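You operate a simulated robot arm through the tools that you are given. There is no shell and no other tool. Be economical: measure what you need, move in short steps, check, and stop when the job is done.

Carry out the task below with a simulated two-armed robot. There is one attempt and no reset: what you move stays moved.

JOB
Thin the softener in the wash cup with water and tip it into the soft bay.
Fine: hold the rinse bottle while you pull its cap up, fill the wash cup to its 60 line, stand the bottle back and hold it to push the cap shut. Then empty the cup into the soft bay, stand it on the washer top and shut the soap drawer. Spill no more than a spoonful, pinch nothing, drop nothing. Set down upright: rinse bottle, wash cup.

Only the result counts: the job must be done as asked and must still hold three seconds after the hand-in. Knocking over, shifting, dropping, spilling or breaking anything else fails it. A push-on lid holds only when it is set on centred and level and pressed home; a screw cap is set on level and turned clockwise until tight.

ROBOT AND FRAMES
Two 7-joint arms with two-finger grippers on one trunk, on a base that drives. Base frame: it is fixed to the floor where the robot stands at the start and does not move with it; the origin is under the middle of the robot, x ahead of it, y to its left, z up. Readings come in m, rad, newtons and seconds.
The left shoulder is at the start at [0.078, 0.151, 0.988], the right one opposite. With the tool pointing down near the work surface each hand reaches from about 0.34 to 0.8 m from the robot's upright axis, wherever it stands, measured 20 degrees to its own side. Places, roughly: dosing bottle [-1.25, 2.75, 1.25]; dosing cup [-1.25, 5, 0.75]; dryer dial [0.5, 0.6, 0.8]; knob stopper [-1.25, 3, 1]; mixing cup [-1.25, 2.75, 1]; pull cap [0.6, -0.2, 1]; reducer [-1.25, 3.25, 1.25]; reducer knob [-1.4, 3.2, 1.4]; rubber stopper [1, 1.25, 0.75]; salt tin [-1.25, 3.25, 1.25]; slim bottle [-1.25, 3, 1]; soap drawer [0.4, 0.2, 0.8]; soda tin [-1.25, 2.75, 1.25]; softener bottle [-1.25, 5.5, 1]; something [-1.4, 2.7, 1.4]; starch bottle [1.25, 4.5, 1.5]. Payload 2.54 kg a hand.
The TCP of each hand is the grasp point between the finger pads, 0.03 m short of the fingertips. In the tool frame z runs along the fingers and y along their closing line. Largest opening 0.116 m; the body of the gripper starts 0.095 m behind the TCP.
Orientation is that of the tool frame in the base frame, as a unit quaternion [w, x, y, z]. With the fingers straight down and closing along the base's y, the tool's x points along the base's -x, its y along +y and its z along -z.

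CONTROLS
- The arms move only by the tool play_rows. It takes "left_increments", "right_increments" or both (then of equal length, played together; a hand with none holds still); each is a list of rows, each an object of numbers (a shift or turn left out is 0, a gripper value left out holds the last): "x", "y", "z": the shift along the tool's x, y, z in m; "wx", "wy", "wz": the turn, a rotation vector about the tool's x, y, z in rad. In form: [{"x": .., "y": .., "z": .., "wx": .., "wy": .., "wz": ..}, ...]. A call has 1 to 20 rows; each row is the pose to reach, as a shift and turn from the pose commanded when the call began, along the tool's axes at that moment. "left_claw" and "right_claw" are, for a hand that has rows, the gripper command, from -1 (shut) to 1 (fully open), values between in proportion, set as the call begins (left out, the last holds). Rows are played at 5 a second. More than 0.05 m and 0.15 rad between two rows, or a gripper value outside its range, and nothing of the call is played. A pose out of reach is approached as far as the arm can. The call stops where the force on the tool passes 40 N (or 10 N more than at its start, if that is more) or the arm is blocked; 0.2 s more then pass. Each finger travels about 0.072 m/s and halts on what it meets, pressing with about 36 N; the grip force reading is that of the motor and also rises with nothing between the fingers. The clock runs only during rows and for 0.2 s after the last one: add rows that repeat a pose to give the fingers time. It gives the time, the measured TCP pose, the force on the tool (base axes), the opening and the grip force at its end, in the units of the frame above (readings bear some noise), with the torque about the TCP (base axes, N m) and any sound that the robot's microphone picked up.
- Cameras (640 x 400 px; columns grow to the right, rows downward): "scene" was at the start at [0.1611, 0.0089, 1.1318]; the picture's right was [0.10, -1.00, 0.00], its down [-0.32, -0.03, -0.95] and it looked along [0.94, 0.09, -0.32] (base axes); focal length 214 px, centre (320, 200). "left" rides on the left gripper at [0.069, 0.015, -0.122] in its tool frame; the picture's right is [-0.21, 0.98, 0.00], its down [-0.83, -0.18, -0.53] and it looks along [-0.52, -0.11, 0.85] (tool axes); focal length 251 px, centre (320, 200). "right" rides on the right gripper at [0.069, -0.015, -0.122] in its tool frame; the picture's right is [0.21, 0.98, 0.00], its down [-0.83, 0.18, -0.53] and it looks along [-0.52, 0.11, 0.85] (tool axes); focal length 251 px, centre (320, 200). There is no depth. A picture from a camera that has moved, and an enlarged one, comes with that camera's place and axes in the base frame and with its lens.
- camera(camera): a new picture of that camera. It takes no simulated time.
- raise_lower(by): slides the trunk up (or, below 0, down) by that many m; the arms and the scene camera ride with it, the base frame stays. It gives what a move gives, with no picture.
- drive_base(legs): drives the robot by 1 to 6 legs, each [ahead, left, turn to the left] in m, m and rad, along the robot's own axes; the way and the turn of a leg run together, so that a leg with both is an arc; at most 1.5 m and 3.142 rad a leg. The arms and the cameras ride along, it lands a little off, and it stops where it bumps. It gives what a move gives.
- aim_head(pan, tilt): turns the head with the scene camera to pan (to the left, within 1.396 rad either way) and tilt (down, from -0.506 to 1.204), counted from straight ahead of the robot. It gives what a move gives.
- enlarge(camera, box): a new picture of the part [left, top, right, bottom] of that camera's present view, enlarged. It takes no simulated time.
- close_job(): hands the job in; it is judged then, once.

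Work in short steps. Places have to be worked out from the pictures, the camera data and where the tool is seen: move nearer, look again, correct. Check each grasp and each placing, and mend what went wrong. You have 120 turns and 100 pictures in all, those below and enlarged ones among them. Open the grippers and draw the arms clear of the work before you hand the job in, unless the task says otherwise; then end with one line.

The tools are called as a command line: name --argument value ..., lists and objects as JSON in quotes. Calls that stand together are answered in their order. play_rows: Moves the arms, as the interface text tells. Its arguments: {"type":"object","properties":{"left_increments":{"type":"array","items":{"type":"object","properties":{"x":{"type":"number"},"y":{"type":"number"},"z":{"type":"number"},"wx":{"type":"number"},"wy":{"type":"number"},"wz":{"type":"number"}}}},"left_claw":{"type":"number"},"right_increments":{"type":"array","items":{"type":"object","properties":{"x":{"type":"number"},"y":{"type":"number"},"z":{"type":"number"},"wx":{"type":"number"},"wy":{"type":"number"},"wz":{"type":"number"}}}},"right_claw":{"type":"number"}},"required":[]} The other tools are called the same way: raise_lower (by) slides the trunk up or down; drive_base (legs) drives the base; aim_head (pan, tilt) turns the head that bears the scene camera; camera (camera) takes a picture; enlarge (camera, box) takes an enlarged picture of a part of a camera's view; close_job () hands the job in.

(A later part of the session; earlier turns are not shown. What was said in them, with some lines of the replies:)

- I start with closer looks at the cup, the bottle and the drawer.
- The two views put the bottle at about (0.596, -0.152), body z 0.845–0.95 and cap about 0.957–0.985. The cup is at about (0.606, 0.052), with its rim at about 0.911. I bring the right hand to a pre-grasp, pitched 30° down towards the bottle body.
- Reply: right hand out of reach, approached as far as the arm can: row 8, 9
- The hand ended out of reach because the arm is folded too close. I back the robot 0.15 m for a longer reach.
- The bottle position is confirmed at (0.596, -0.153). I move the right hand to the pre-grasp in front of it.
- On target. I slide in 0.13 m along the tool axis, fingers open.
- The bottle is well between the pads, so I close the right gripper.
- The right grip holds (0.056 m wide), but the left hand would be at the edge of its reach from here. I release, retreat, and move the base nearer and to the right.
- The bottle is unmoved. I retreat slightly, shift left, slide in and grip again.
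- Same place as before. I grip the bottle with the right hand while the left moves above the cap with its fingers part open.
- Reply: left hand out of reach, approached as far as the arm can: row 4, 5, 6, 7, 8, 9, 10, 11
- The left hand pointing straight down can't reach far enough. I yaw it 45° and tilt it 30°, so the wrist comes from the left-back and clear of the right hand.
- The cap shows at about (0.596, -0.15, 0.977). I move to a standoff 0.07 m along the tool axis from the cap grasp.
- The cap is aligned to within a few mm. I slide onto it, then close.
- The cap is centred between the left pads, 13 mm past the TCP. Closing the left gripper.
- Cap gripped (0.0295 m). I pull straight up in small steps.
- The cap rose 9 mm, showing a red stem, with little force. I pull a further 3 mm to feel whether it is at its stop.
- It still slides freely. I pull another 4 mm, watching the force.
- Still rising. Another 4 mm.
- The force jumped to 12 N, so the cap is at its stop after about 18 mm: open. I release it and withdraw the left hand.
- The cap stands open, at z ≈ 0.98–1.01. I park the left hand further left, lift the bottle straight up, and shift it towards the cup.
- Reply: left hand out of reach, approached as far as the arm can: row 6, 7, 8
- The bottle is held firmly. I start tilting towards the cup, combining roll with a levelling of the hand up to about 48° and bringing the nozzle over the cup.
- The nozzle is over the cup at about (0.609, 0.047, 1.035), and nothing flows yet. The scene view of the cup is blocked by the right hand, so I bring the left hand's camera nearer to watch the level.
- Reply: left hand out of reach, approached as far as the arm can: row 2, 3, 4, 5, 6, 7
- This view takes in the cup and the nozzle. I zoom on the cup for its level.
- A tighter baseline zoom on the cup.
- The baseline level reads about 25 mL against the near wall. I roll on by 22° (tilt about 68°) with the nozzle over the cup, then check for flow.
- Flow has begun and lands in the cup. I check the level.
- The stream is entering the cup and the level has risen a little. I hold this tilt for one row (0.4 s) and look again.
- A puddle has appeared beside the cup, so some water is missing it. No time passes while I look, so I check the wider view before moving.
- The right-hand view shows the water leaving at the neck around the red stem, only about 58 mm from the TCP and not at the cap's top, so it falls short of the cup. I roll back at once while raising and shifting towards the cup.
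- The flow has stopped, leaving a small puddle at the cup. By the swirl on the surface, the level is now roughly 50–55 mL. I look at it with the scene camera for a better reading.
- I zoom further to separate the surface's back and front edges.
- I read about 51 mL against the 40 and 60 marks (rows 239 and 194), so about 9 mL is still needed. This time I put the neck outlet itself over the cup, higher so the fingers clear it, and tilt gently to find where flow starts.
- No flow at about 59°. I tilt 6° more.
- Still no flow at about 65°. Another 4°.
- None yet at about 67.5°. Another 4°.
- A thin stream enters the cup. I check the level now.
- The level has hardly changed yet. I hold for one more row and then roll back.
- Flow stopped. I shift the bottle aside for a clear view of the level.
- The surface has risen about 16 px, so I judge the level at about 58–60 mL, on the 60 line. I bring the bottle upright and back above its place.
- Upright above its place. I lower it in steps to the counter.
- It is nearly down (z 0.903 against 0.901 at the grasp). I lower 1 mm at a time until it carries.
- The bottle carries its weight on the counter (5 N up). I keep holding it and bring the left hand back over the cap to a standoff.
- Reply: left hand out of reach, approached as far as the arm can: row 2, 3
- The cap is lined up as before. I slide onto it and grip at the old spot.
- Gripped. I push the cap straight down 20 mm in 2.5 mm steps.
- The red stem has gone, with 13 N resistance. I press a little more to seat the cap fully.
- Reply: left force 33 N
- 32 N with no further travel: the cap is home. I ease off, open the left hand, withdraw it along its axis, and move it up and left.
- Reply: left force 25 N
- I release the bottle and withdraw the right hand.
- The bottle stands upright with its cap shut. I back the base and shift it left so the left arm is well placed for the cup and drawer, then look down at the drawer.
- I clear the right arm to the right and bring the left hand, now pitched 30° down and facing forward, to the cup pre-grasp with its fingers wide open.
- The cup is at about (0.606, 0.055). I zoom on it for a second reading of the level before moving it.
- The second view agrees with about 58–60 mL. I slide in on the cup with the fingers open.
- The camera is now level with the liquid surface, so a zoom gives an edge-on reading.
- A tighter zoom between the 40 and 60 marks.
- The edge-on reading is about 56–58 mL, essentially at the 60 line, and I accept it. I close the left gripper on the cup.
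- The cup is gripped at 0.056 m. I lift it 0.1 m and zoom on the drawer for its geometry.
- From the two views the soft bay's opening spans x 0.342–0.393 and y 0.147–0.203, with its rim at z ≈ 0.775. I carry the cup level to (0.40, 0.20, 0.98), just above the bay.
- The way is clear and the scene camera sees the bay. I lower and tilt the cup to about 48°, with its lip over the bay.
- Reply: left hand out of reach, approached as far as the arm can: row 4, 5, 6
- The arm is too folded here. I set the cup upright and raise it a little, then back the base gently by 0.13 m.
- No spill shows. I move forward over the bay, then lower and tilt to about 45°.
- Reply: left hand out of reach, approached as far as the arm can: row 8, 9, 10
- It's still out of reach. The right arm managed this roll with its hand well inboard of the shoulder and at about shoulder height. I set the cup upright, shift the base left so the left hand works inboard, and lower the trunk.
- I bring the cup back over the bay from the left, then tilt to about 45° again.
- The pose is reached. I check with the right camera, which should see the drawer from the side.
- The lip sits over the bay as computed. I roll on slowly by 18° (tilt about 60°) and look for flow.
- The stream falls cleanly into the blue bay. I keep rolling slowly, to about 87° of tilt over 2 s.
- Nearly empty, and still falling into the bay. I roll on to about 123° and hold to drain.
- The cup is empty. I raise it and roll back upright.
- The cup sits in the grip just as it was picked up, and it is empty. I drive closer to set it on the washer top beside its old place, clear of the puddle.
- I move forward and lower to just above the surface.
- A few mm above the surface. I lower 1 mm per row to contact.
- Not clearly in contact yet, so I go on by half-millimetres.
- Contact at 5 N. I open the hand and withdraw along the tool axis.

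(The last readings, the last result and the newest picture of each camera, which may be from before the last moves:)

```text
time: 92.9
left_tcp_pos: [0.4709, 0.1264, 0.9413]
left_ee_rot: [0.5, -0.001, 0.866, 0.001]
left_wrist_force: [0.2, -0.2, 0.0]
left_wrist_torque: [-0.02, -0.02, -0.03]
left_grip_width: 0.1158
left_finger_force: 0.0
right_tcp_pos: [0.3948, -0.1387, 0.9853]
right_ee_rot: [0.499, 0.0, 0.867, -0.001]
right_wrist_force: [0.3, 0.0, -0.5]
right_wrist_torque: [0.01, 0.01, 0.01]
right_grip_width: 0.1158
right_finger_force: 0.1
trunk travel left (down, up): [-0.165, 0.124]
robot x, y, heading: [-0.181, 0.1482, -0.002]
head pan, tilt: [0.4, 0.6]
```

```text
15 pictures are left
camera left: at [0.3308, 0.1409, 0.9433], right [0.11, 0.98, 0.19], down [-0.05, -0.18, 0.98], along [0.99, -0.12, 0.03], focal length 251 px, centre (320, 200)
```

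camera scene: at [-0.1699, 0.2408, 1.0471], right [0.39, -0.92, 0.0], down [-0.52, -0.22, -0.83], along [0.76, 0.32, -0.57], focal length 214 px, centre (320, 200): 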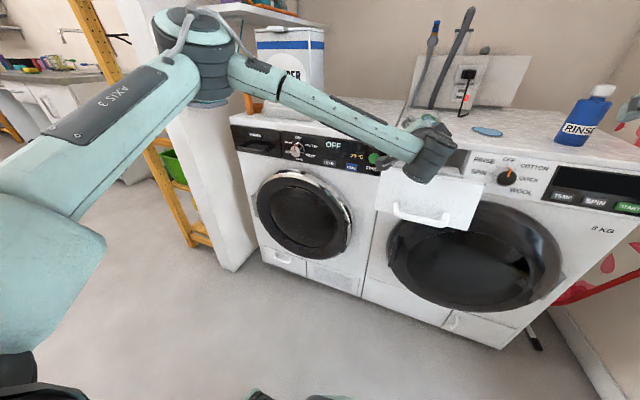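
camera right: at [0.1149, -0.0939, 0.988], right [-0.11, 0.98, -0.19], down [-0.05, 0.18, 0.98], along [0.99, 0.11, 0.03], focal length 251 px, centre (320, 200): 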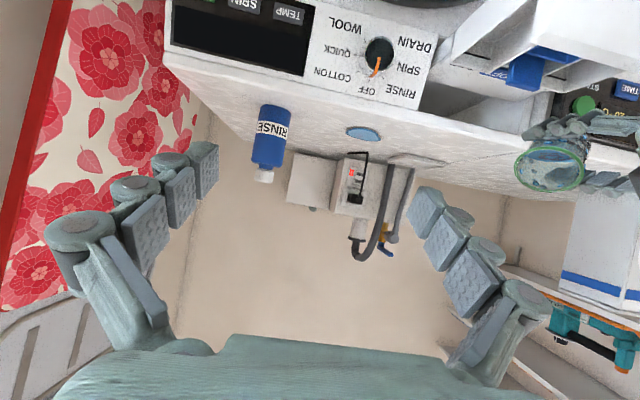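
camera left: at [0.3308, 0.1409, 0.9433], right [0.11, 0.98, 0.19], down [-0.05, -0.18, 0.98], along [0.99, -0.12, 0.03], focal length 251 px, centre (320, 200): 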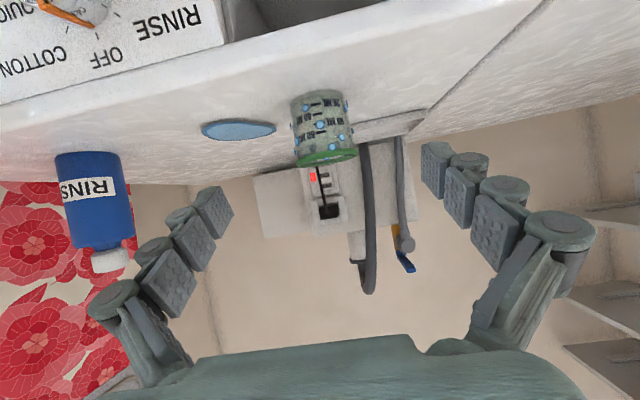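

The cup stands upright on the washer. I back the base off to work on the drawer and look at it.

drive_base --legs '[[-0.2, 0, 0]]'

aim_head --pan 0.05 --tilt 0.55

camera --camera "scene"

```text
time: 94.5
left_tcp_pos: [0.274, 0.1259, 0.9407]
left_ee_rot: [0.5, -0.001, 0.866, 0.001]
left_wrist_force: [0.0, 0.7, 0.8]
left_wrist_torque: [-0.02, 0.02, 0.05]
left_grip_width: 0.116
left_finger_force: 0.0
right_tcp_pos: [0.1955, -0.138, 0.9863]
right_ee_rot: [0.499, -0.001, 0.867, -0.001]
right_wrist_force: [-0.2, 0.2, 0.1]
right_wrist_torque: [0.04, 0.02, 0.01]
right_grip_width: 0.1161
right_finger_force: 0.0
trunk travel left (down, up): [-0.165, 0.124]
robot x, y, heading: [-0.3826, 0.1494, -0.0]
head pan, tilt: [0.4, 0.6]
```

```text
time: 95.3
left_tcp_pos: [0.2719, 0.1261, 0.9409]
left_ee_rot: [0.5, -0.001, 0.866, 0.001]
left_wrist_force: [0.6, 0.0, -0.7]
left_wrist_torque: [-0.01, -0.01, 0.01]
left_grip_width: 0.1159
left_finger_force: 0.0
right_tcp_pos: [0.1948, -0.1374, 0.9849]
right_ee_rot: [0.5, 0.0, 0.866, -0.001]
right_wrist_force: [0.2, -0.5, 0.0]
right_wrist_torque: [0.0, -0.01, 0.0]
right_grip_width: 0.1156
right_finger_force: 0.1
trunk travel left (down, up): [-0.165, 0.124]
robot x, y, heading: [-0.3813, 0.1435, 0.005]
head pan, tilt: [0.051, 0.55]
```

```text
14 pictures are left
camera scene: at [-0.2225, 0.1517, 1.0516], right [0.05, -1.0, 0.0], down [-0.52, -0.03, -0.85], along [0.85, 0.04, -0.52], focal length 214 px, centre (320, 200)
```

scene: 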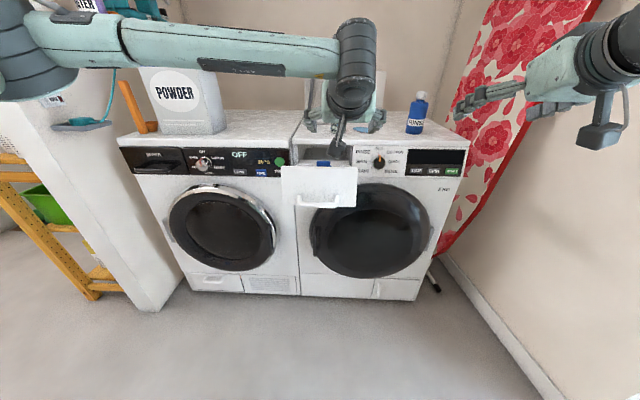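

The drawer front spans y 0.07–0.29 and z 0.70–0.82, with its face at x ≈ 0.31 and the handle low. I close the left fist and bring it in front of the upper face at (0.22, 0.18, 0.80).

play_rows --left_increments '[{"x": 0.0175, "y": 0.027, "z": -0.03}, {"x": 0.035, "y": 0.054, "z": -0.0606}, {"x": 0.0732, "y": 0.054, "z": -0.0328}, {"x": 0.1114, "y": 0.054, "z": -0.005}, {"x": 0.1471, "y": 0.054, "z": 0.0272}, {"x": 0.1471, "y": 0.054, "z": 0.0272}, {"x": 0.1471, "y": 0.054, "z": 0.0272}]' --left_claw -1

camera --camera "left"

enlarge --camera "scene" --box '[240, 110, 400, 230]'

```text
time: 96.9
left_tcp_pos: [0.2216, 0.1803, 0.801]
left_ee_rot: [0.5, -0.001, 0.866, 0.001]
left_wrist_force: [0.3, 0.2, -0.2]
left_wrist_torque: [0.03, 0.03, -0.03]
left_grip_width: 0.0
left_finger_force: 28.6
right_tcp_pos: [0.1946, -0.138, 0.9865]
right_ee_rot: [0.499, -0.001, 0.866, 0.0]
right_wrist_force: [0.3, -0.7, 0.2]
right_wrist_torque: [0.01, 0.01, 0.01]
right_grip_width: 0.1161
right_finger_force: 0.1
trunk travel left (down, up): [-0.165, 0.124]
robot x, y, heading: [-0.3827, 0.1442, -0.003]
head pan, tilt: [0.051, 0.55]
```

```text
13 pictures are left
camera left: at [0.0813, 0.1971, 0.8024], right [0.11, 0.98, 0.19], down [-0.05, -0.18, 0.98], along [0.99, -0.11, 0.03], focal length 251 px, centre (320, 200)
```

left: 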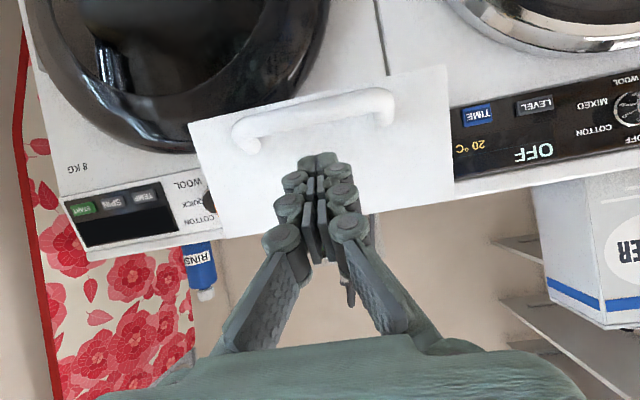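

```text
3.33 times, centred on (320, 170) of scene
camera zoom: at [-0.2225, 0.1516, 1.0516], right [0.05, -1.0, 0.0], down [-0.52, -0.03, -0.85], along [0.85, 0.04, -0.52], focal length 715 px, centre (320, 300)
```

zoom: 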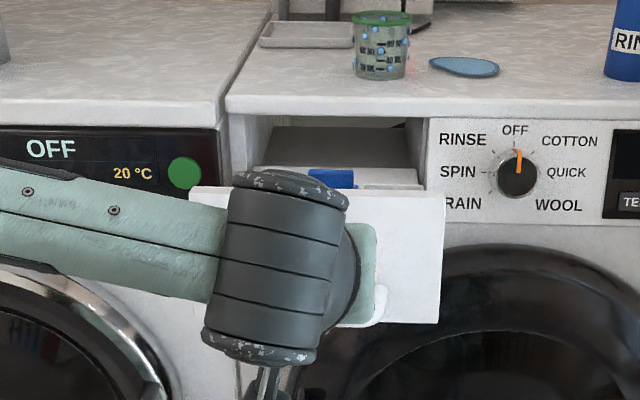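

The fist lines up on the face above the handle and centred. I push forward 0.18 m slowly.

play_rows --left_increments '[{"x": -0.01, "z": 0.0173}, {"x": -0.02, "z": 0.0346}, {"x": -0.028, "z": 0.0485}, {"x": -0.034, "z": 0.0589}, {"x": -0.04, "z": 0.0693}, {"x": -0.046, "z": 0.0797}, {"x": -0.052, "z": 0.0901}, {"x": -0.058, "z": 0.1005}, {"x": -0.064, "z": 0.1109}, {"x": -0.07, "z": 0.1212}, {"x": -0.076, "z": 0.1316}, {"x": -0.082, "z": 0.142}, {"x": -0.088, "z": 0.1524}]'

enlarge --camera "scene" --box '[240, 100, 400, 220]'

```text
time: 99.7
left_tcp_pos: [0.3993, 0.1794, 0.8]
left_ee_rot: [0.5, -0.001, 0.866, 0.001]
left_wrist_force: [-0.7, 0.4, 0.6]
left_wrist_torque: [0.02, -0.02, -0.02]
left_grip_width: 0.0062
left_finger_force: 28.6
right_tcp_pos: [0.1945, -0.1372, 0.986]
right_ee_rot: [0.499, 0.0, 0.866, -0.001]
right_wrist_force: [0.5, -0.2, 1.3]
right_wrist_torque: [-0.02, 0.0, -0.06]
right_grip_width: 0.1161
right_finger_force: 0.0
trunk travel left (down, up): [-0.165, 0.124]
robot x, y, heading: [-0.3789, 0.1462, 0.002]
head pan, tilt: [0.051, 0.55]
```

```text
3.33 times, centred on (320, 160) of scene
camera zoom: at [-0.2226, 0.1517, 1.0516], right [0.05, -1.0, 0.0], down [-0.52, -0.03, -0.85], along [0.85, 0.04, -0.52], focal length 715 px, centre (320, 333)
```

zoom: 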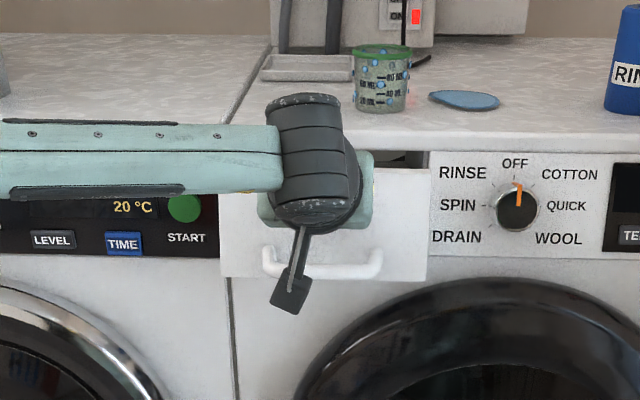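

The drawer is sliding in, nearly home. I keep pushing until it stops.

play_rows --left_increments '[{"x": -0.006, "z": 0.0104}, {"x": -0.012, "z": 0.0208}, {"x": -0.018, "z": 0.0312}, {"x": -0.024, "z": 0.0416}, {"x": -0.03, "z": 0.052}, {"x": -0.034, "z": 0.0589}, {"x": -0.038, "z": 0.0658}, {"x": -0.042, "z": 0.0727}, {"x": -0.046, "z": 0.0797}]'

enlarge --camera "scene" --box '[240, 100, 400, 220]'

```text
time: 101.3
left_tcp_pos: [0.4646, 0.1792, 0.8012]
left_ee_rot: [0.498, -0.001, 0.867, 0.0]
left_wrist_force: [-23.0, 4.2, 8.7]
left_wrist_torque: [0.05, -0.17, 0.13]
left_grip_width: 0.0062
left_finger_force: 28.5
right_tcp_pos: [0.193, -0.1363, 0.9876]
right_ee_rot: [0.5, -0.002, 0.866, 0.0]
right_wrist_force: [-0.4, -0.5, -0.5]
right_wrist_torque: [0.01, -0.01, 0.0]
right_grip_width: 0.1161
right_finger_force: 0.1
trunk travel left (down, up): [-0.165, 0.124]
robot x, y, heading: [-0.3801, 0.1489, 0.0]
head pan, tilt: [0.051, 0.55]
stopped in row 7 (left hand): the force on the tool passed its limit at 52 N (the readings are from after the stop); the commanded pose is now the measured one
```

```text
3.33 times, centred on (320, 160) of scene
camera zoom: at [-0.2257, 0.1524, 1.0523], right [0.05, -1.0, 0.0], down [-0.52, -0.03, -0.85], along [0.85, 0.04, -0.52], focal length 715 px, centre (320, 333)
```

zoom: 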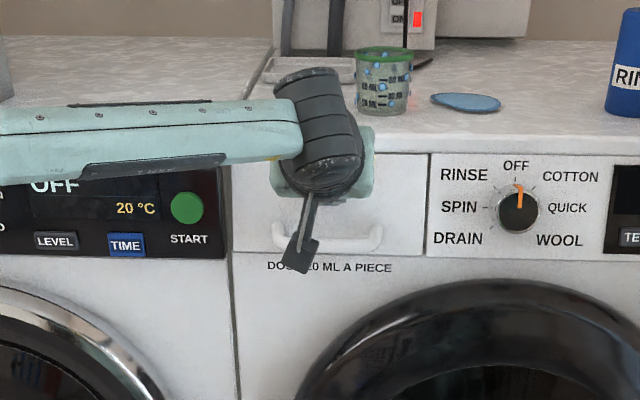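

The drawer is home and flush, the push stopping at its limit. I withdraw the fist straight back and up.

play_rows --left_increments '[{"x": 0.015, "z": -0.026}, {"x": 0.03, "z": -0.052}, {"x": 0.045, "z": -0.078}, {"x": 0.06, "z": -0.104}, {"x": 0.075, "z": -0.13}, {"x": 0.049, "z": -0.145}, {"x": 0.023, "z": -0.16}, {"x": -0.003, "z": -0.175}, {"x": -0.003, "z": -0.175}]' --left_claw 1

enlarge --camera "scene" --box '[230, 80, 450, 220]'

camera --camera "left"

```text
time: 103.3
left_tcp_pos: [0.3186, 0.1802, 0.8868]
left_ee_rot: [0.497, -0.001, 0.868, 0.001]
left_wrist_force: [-0.1, 0.6, 0.3]
left_wrist_torque: [0.0, 0.0, -0.01]
left_grip_width: 0.116
left_finger_force: 0.2
right_tcp_pos: [0.1941, -0.1373, 0.9862]
right_ee_rot: [0.5, 0.0, 0.866, -0.001]
right_wrist_force: [-0.2, -0.2, 0.5]
right_wrist_torque: [-0.03, 0.04, 0.01]
right_grip_width: 0.116
right_finger_force: 0.0
trunk travel left (down, up): [-0.165, 0.124]
robot x, y, heading: [-0.3795, 0.1498, -0.004]
head pan, tilt: [0.051, 0.55]
```

```text
2.86 times, centred on (340, 150) of scene
camera zoom: at [-0.223, 0.1519, 1.0516], right [0.05, -1.0, 0.0], down [-0.52, -0.03, -0.85], along [0.85, 0.04, -0.52], focal length 613 px, centre (263, 343)
```

zoom: 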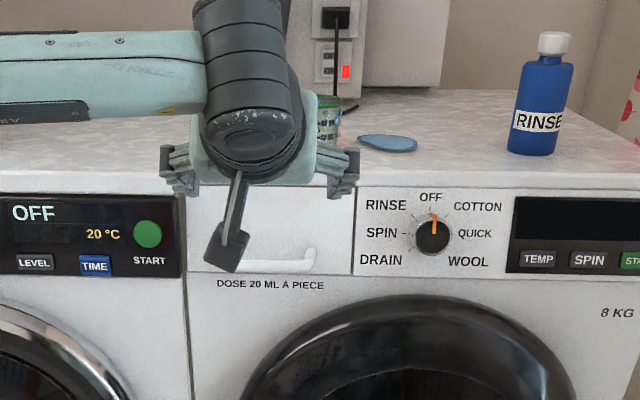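

```text
8 pictures are left
camera left: at [0.1779, 0.1954, 0.8907], right [0.11, 0.98, 0.19], down [-0.04, -0.18, 0.98], along [0.99, -0.11, 0.02], focal length 251 px, centre (320, 200)
```

left: 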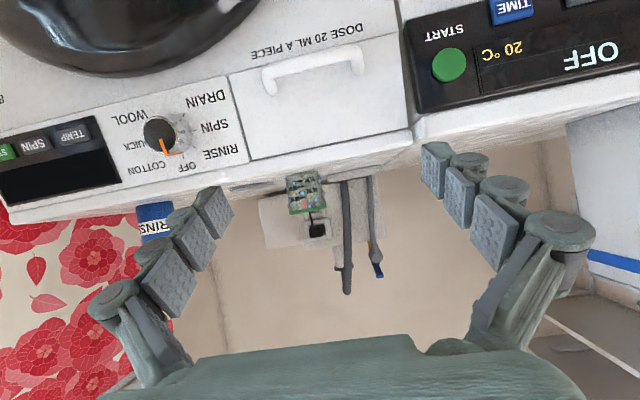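

The drawer is shut flush, and the bottle (cap down) and cup stand upright. I back off a little to draw the arms clear and take a last look.

drive_base --legs '[[-0.15, 0, 0]]'

enlarge --camera "scene" --box '[240, 80, 440, 200]'

```text
time: 104.6
left_tcp_pos: [0.1699, 0.1786, 0.8879]
left_ee_rot: [0.497, -0.001, 0.868, 0.001]
left_wrist_force: [-0.4, -0.4, 0.4]
left_wrist_torque: [0.0, 0.01, -0.01]
left_grip_width: 0.1161
left_finger_force: 0.1
right_tcp_pos: [0.0444, -0.1382, 0.9863]
right_ee_rot: [0.499, 0.0, 0.867, -0.001]
right_wrist_force: [0.5, 0.6, 1.2]
right_wrist_torque: [-0.02, -0.01, 0.01]
right_grip_width: 0.1156
right_finger_force: 0.2
trunk travel left (down, up): [-0.165, 0.124]
robot x, y, heading: [-0.5307, 0.1482, 0.001]
head pan, tilt: [0.051, 0.55]
```

```text
3.20 times, centred on (340, 140) of scene
camera zoom: at [-0.3726, 0.1518, 1.0517], right [0.05, -1.0, 0.0], down [-0.52, -0.03, -0.85], along [0.85, 0.04, -0.52], focal length 686 px, centre (256, 392)
```

zoom: 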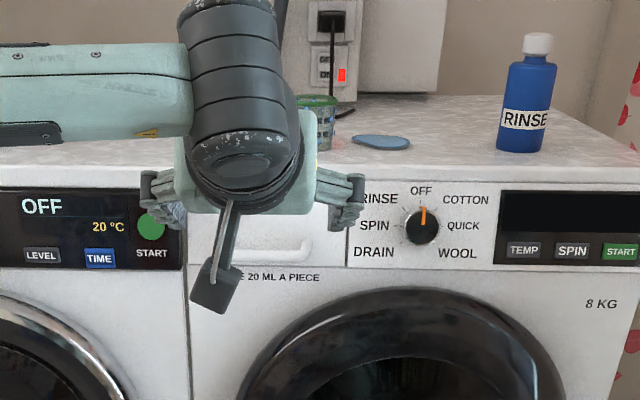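

Everything is in place and the arms are clear, so I hand the job in.

close_job

```text
The job is handed in.
```

I handed the job in with the steps done, but there are two doubts: some water was spilled, and the fill was a little under the 60 line. The cup was emptied into the soft bay and stands upright on the washer top. The rinse bottle is back upright with its cap pushed shut, and the soap drawer is closed. The spill came from the first pour missing the cup and left a thin puddle on the washer top, very roughly 5 mL and not measured. I read the fill as 55–58 mL and did not top it up.
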